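You operate a simulated robot arm through the tools that you are given. There is no shell and no other tool. Be economical: measure what you need, move in short steps, check, and stop when the job is done.

Carry out the task below with a simulated robot arm. There is one attempt and no reset: what you move stays moved.

TASK
Switch the stirrer switch on.
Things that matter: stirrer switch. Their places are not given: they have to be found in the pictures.

It is judged by the outcome, as a careful person would: the job done as asked, and still so three seconds after it is handed in. It fails if anything else is knocked over, pushed out of place, dropped, spilled or broken.

THE ROBOT
A 7-joint arm with a two-finger parallel gripper, fixed in place. Base frame: the origin is at the foot of the arm, x ahead of it, y to its left, z up. Lengths are in cm, angles in rad, forces in N, time in s.
Its first joint turns from -1.152 to 1.152 rad. Payload 2.6 kg.
Tool frame: the origin (TCP) lies between the finger pads and is the grasp point; the fingertips stand 3 cm ahead of it; z points along the fingers, y is the line along which they close. The gripper opens to 9.4 cm. The fingers are 2.8 cm wide and 1 cm thick; the gripper's body (5 by 9.6 cm) begins 5.5 cm behind the TCP.
Orientation is that of the tool frame in the base frame, as a unit quaternion [w, x, y, z]. With the fingers straight down and closing along the base's y, the tool's x points along the base's -x, its y along +y and its z along -z.

THE INTERFACE
- The arm moves only by the tool play_rows. Its argument "targets" is a list of rows, each an object of numbers (a shift or turn left out is 0, a gripper value left out holds the last): "wx", "wy", "wz": the turn, a rotation vector about the tool's x, y, z in degrees; "x", "y", "z": the shift along the tool's x, y, z in cm; "jaw": the opening, from 0 (shut) to 1 (fully open). In form: [{"wx": .., "wy": .., "wz": .., "x": .., "y": .., "z": .., "jaw": ..}, ...]. A call has 1 to 20 rows; each row shifts and turns the commanded pose from where the row before left it, along the tool's axes as they then stand. A row lasts 0.2 s, in which the tool goes at most 5 cm and 0.15 rad; a call with a longer step from one row to the next is refused whole, and so is a gripper value outside its range. A pose out of reach is approached as far as the arm can. The call stops where the force on the tool passes 40 N (or 10 N more than at its start, if that is more) or the arm is blocked; 0.2 s more then pass. The fingers move at their own pace (about 7.2 cm/s each) and stop on an object; they squeeze with about 31 N. The grip force told is the motor's: it shows also when the fingers shut on nothing. Time passes only in rows, and 0.2 s behind the last, so rows that do not move let the fingers close. It gives the time, the measured TCP pose, the force on the tool (base axes), the opening and the grip force at its end, in the units of the frame above (readings bear some noise), and new pictures: "views" is both (left out), scene, wrist or none.
- Cameras (640 x 400 px; columns grow to the right, rows downward): "scene" is fixed at [4.87, 44.66, 56.1]; the picture's right is [-0.61, -0.79, 0.00], its down [-0.47, 0.37, -0.80] and it looks along [0.63, -0.49, -0.60] (base axes); focal length 334 px, centre (320, 200). "wrist" rides on the gripper at [-3.7, 0, -5.8] in the tool frame; the picture's right is [0.00, -1.00, 0.00], its down [0.97, 0.00, -0.24] and it looks along [0.24, 0.00, 0.97] (tool axes); focal length 218 px, centre (320, 200).
- point_at(camera, pixels): for up to 12 pixels [column, row] of the newest picture of that camera ("zoom" is the newest enlarged one), the place [x, y, z] in the base frame of the surface seen there, good to about 0.2 cm. No time passes.
- zoom(camera, box): a new picture of the part [left, top, right, bottom] of that camera's present view, enlarged. No time passes.
- close_job(): hands the job in; it is judged then, once.

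Work in short steps. Measure before you move; look again where a grasp or a placing could have gone wrong, and mend it. You have 60 turns and 100 pictures in all, the two below and enlarged ones among them. Open the gripper and draw the arm clear of the work before you hand the job in, unless the task says otherwise; then end with one line.

The tools are called after "Call:" as a command line: name --argument value ..., lists and objects as JSON in quotes. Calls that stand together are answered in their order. play_rows: Moves the arm, as the interface text tells. Its arguments: {"type":"object","properties":{"targets":{"type":"array","items":{"type":"object","properties":{"wx":{"type":"number"},"wy":{"type":"number"},"wz":{"type":"number"},"x":{"type":"number"},"y":{"type":"number"},"z":{"type":"number"},"jaw":{"type":"number"}}}},"views":{"type":"string","enum":["both","scene","wrist","none"]}},"required":["targets"]} The other tools are called the same way: point_at (camera, pixels) gives the place of the surface under pixels of a picture; zoom (camera, box) takes an enlarged picture of a part of a camera's view; close_job () hands the job in.

At the start:

```text
clock: 0.0
ee_pos: [37.43, 20.59, 32.79]
tcp_rot: [0.001, 0.001, 1.0, 0.0]
force: [-0.1, -0.3, -0.1]
grip_width: 9.41
gripper_force: 0.0
```

scene: 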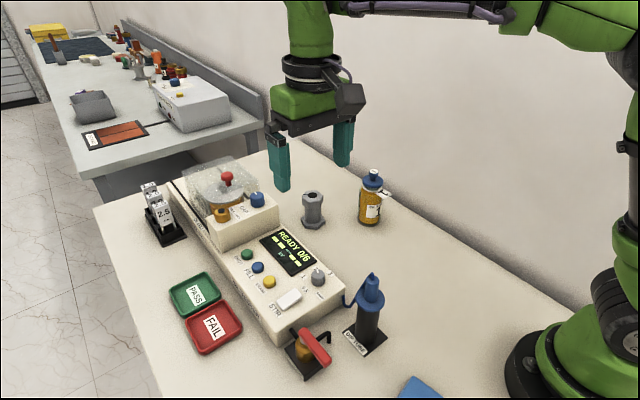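
wrist: 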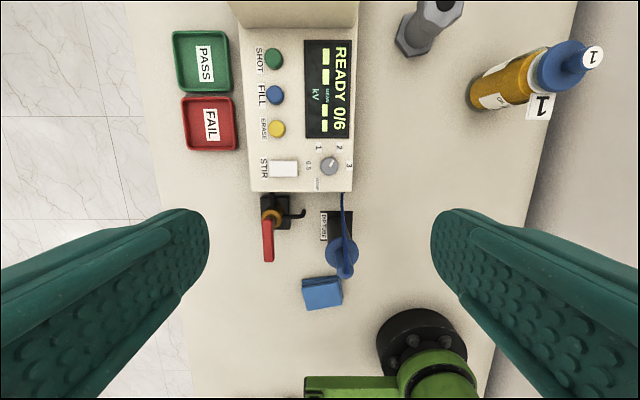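

The white rocker labelled STIR is at scene (289,300). I zoom in and measure it.

Call:
zoom --camera "scene" --box '[230, 240, 350, 350]'

Call:
zoom --camera "wrist" --box '[240, 130, 360, 205]'

Call:
point_at --camera "wrist" --pixels '[[272, 169], [284, 169], [296, 169], [284, 162], [284, 175], [262, 185], [330, 166], [268, 245], [277, 128], [284, 185]]'

Call:
point_at --camera "scene" --pixels '[[279, 306], [289, 299], [298, 294], [284, 296], [292, 305], [315, 345], [318, 275], [372, 280]]'

```text
3.64 times, centred on (290, 295) of scene
```

zoom: 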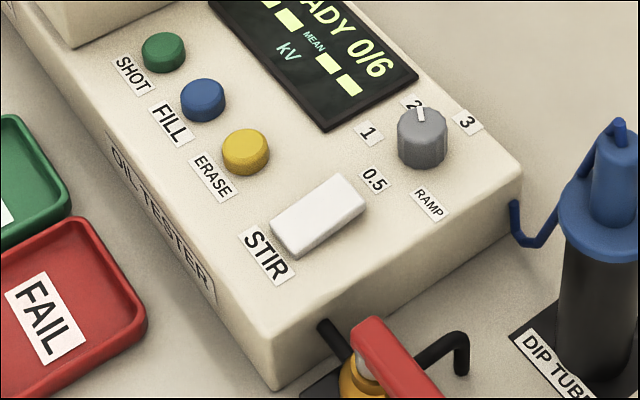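

```text
5.33 times, centred on (300, 168) of wrist
```

zoom: 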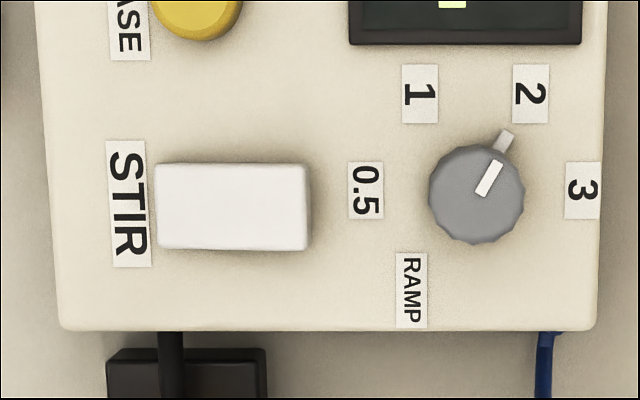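

```text
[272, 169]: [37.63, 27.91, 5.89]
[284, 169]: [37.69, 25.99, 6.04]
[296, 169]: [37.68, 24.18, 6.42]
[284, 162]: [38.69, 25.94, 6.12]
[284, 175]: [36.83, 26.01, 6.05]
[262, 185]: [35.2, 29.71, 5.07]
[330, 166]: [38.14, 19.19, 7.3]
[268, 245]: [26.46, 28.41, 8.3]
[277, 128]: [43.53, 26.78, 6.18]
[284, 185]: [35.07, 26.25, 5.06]
```

```text
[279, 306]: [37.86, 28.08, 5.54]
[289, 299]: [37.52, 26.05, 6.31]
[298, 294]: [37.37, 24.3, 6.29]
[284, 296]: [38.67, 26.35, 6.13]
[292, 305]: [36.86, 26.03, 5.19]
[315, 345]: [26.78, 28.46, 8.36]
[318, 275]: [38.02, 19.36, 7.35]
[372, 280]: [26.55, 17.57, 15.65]
```

The rocker runs along y. Its +y end is down (z≈5.9) and its end at y≈24.2 is raised (z≈6.4). I close the jaw, move above the raised end and descend partway.

Call:
play_rows --targets '[{"y": 1.9, "x": -0.1, "jaw": 0}, {"y": 1.8, "x": -0.1}, {"z": 4}, {"z": 4}, {"z": 4}, {"z": 3}, {"z": 2}, {"z": 0}, {"z": 0}]'

Call:
point_at --camera "scene" --pixels '[[296, 296], [301, 293], [281, 305], [230, 365], [310, 300]]'

```text
clock: 2.0
ee_pos: [37.89, 24.36, 15.83]
tcp_rot: [0.0, 0.0, 1.0, -0.001]
force: [0.8, -0.4, 0.4]
grip_width: 0.0
gripper_force: 31.0
```

scene: 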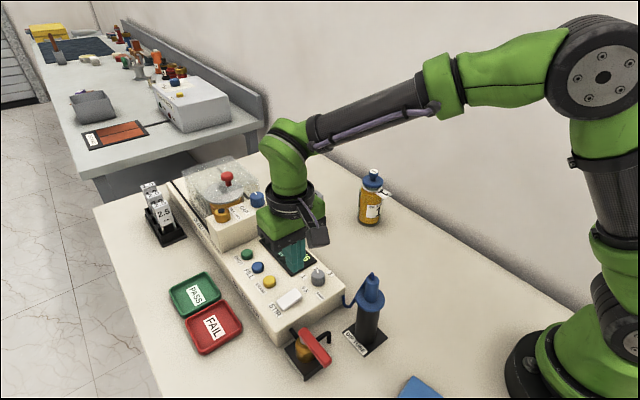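
wrist: 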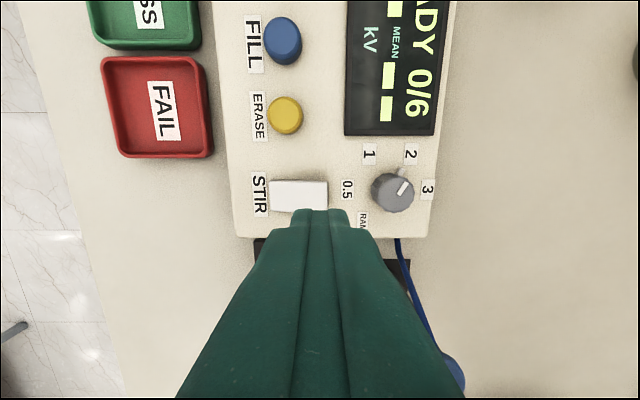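

```text
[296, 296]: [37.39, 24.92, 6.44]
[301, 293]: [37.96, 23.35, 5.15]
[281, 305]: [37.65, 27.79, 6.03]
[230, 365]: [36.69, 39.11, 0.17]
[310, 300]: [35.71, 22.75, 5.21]
```

The tool is above the raised end. I check the rocker's tilt at close range with the wrist camera.

Call:
zoom --camera "wrist" --box '[240, 150, 360, 225]'

Call:
point_at --camera "wrist" --pixels '[[273, 195], [280, 195], [290, 195], [300, 195], [310, 195], [320, 195], [324, 195], [324, 185], [333, 195], [295, 182], [290, 208]]'

```text
5.33 times, centred on (300, 188) of wrist
```

zoom: 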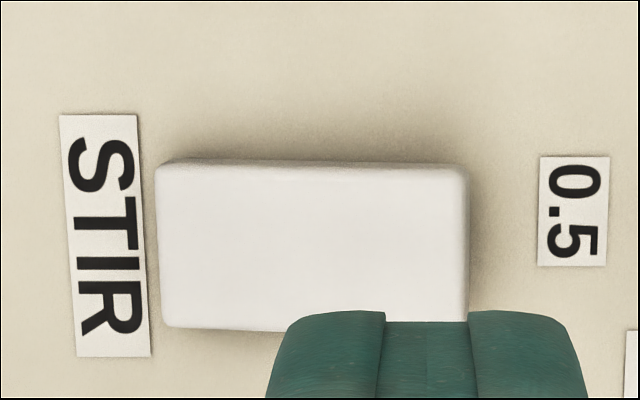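

```text
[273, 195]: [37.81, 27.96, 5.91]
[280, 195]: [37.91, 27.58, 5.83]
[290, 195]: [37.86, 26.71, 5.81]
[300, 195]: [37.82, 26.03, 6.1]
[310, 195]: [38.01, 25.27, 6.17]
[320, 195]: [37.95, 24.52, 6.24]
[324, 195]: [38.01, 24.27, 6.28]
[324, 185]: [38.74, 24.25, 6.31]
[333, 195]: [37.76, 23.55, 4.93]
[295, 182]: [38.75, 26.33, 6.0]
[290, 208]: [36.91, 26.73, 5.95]
```

The tilt is confirmed: z is 5.85 on the left and 6.3 on the right. I descend to just above the raised end, then press in small steps.

Call:
play_rows --targets '[{"z": 2.5}, {"z": 2}, {"z": 1.2}, {"z": 0.3}, {"z": 0.2}, {"z": 0.15}, {"z": 0.15}, {"z": 0.15}, {"z": 0.1}, {"z": 0}]'

```text
clock: 4.2
ee_pos: [37.57, 24.14, 9.1]
tcp_rot: [-0.001, 0.0, 1.0, 0.0]
force: [1.4, -0.4, 0.2]
grip_width: 0.0
gripper_force: 31.1
```

scene: 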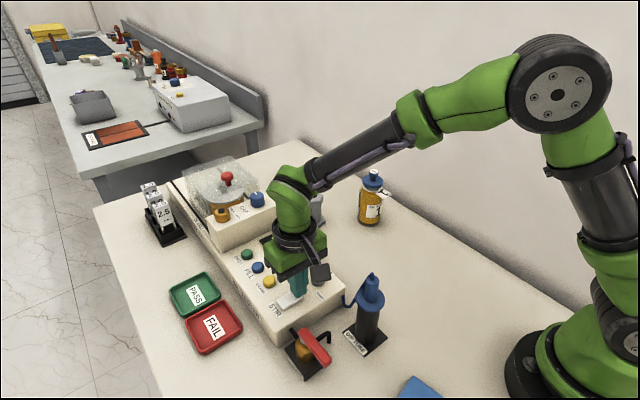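
wrist: 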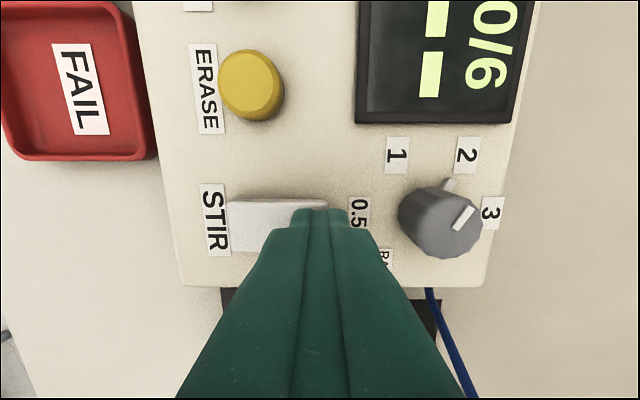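

The fingertips are at z≈6.1 with almost no force, so I keep pressing in small steps.

Call:
play_rows --targets '[{"z": 0.15}, {"z": 0.15}, {"z": 0.1}, {"z": 0}]' --views "wrist"

Call:
zoom --camera "scene" --box '[230, 240, 350, 350]'

```text
clock: 5.4
ee_pos: [37.56, 24.38, 8.89]
tcp_rot: [0.001, 0.001, 1.0, 0.001]
force: [-2.5, -3.0, 6.2]
grip_width: 0.0
gripper_force: 31.0
stopped in row 4: the force on the tool passed its limit (the readings are from after the stop); the commanded pose is now the measured one
```

wrist: 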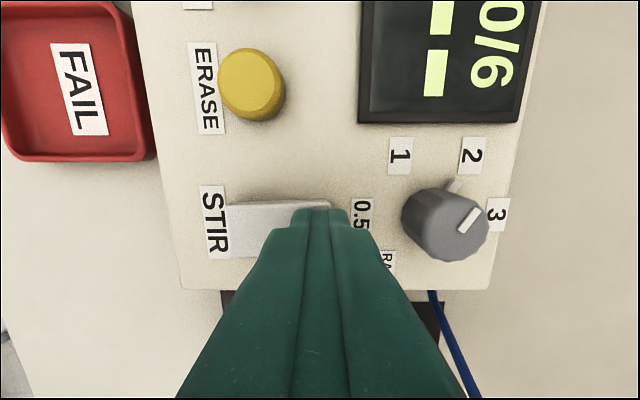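

```text
3.64 times, centred on (290, 295) of scene
```

zoom: 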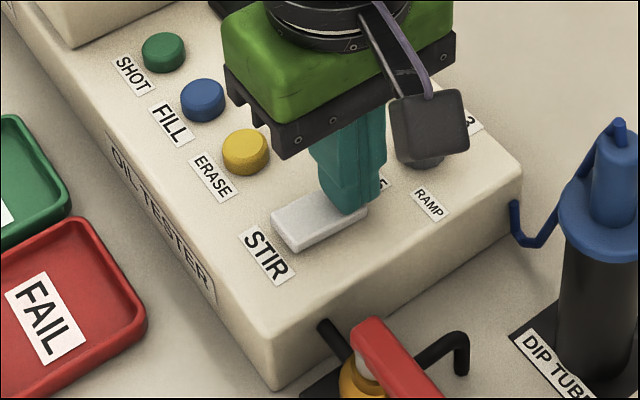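

The force limit was reached and the rocker's shading has changed. I lift straight up to look.

Call:
play_rows --targets '[{"z": -1}, {"z": -3}, {"z": -3}, {"z": 0}, {"z": 0}]'

Call:
zoom --camera "scene" --box '[230, 240, 350, 350]'

Call:
point_at --camera "wrist" --pixels '[[273, 195], [280, 195], [290, 195], [300, 195], [310, 195], [320, 195], [324, 195], [324, 185], [333, 195], [295, 182]]'

```text
clock: 6.6
ee_pos: [37.72, 24.09, 15.46]
tcp_rot: [0.001, 0.001, 1.0, 0.001]
force: [-0.2, -0.4, -0.4]
grip_width: 0.01
gripper_force: 30.6
```

scene: 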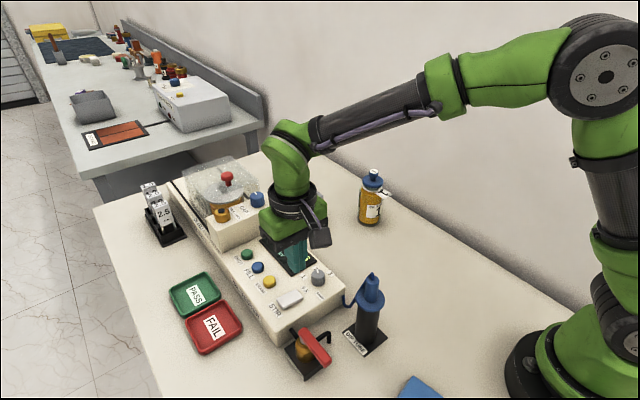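
wrist: 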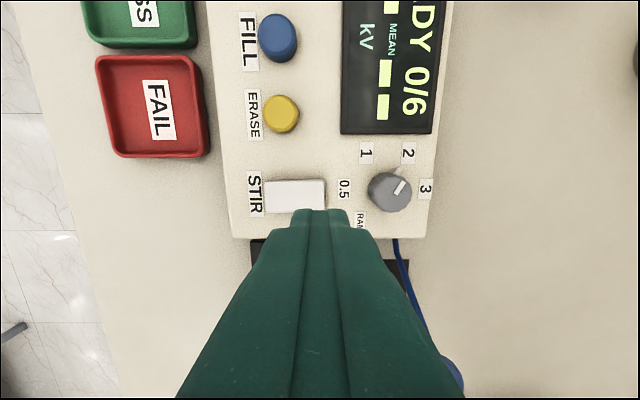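

```text
3.64 times, centred on (290, 295) of scene
```

zoom: 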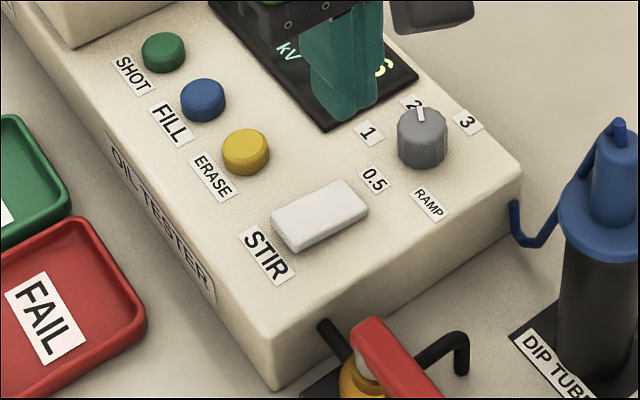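

```text
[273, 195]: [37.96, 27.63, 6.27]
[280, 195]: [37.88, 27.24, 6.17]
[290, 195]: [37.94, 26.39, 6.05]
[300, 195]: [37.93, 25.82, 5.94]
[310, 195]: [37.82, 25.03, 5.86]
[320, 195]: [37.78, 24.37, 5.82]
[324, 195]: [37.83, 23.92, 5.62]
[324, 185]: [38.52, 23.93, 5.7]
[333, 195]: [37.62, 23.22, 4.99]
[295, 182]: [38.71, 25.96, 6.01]
```

The rocker has flipped and stays over: the left end is now at z≈6.25 and the right at ≈5.7. I raise the arm clear, open the jaw, and look for a confirming sign.

Call:
play_rows --targets '[{"z": -4}, {"z": -4}, {"z": -4}, {"z": -4, "jaw": 1}, {"y": -2}, {"y": -2}, {"z": 0}, {"z": 0}]'

Call:
zoom --camera "scene" --box '[170, 140, 330, 240]'

Call:
zoom --camera "scene" --box '[220, 220, 350, 320]'

```text
clock: 8.4
ee_pos: [37.56, 20.17, 31.84]
tcp_rot: [0.0, 0.001, 1.0, 0.001]
force: [0.6, -0.1, 0.2]
grip_width: 9.37
gripper_force: 0.1
```

scene: 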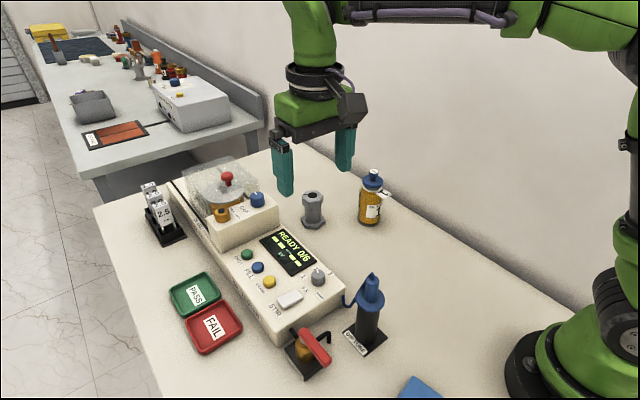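
wrist: 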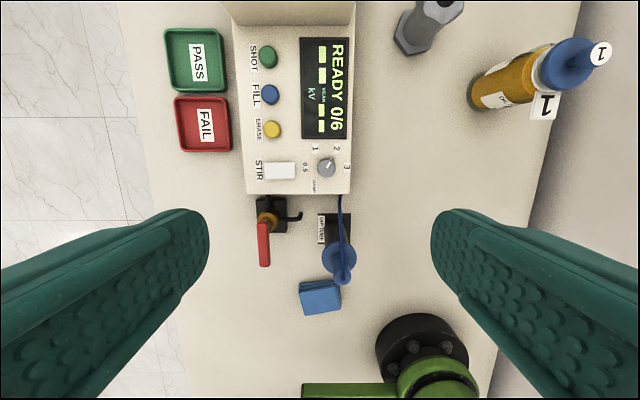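

```text
4.00 times, centred on (250, 190) of scene
```

zoom: 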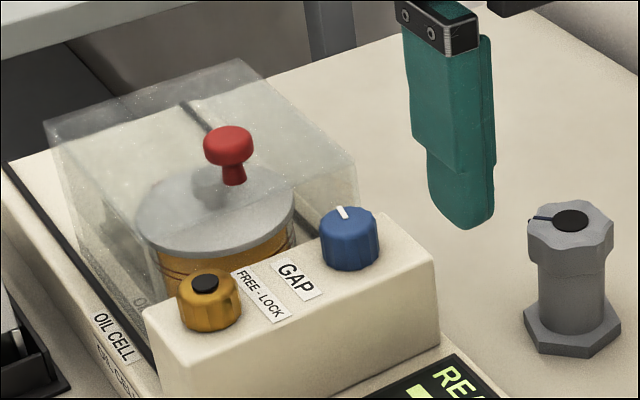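

```text
4.00 times, centred on (285, 270) of scene
```

zoom: 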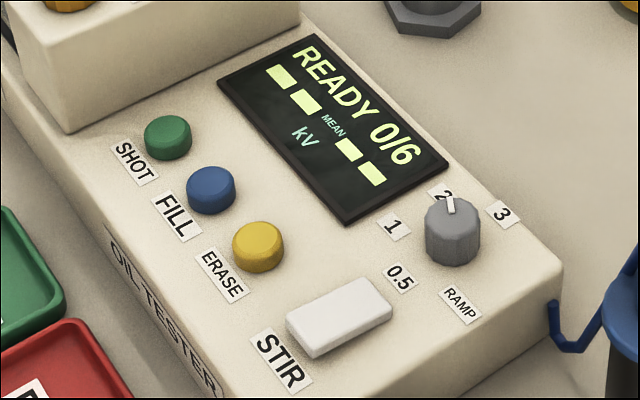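

The rocker stays flipped, nothing else has moved, the gripper is open and the arm is clear, so I hand in.

Call:
close_job

```text
The job is handed in.
```

I flipped the STIR rocker to its other position and it stayed there. Nothing on the tester confirmed that this position is "on": no light or display change showed, so I assumed the switch started off.
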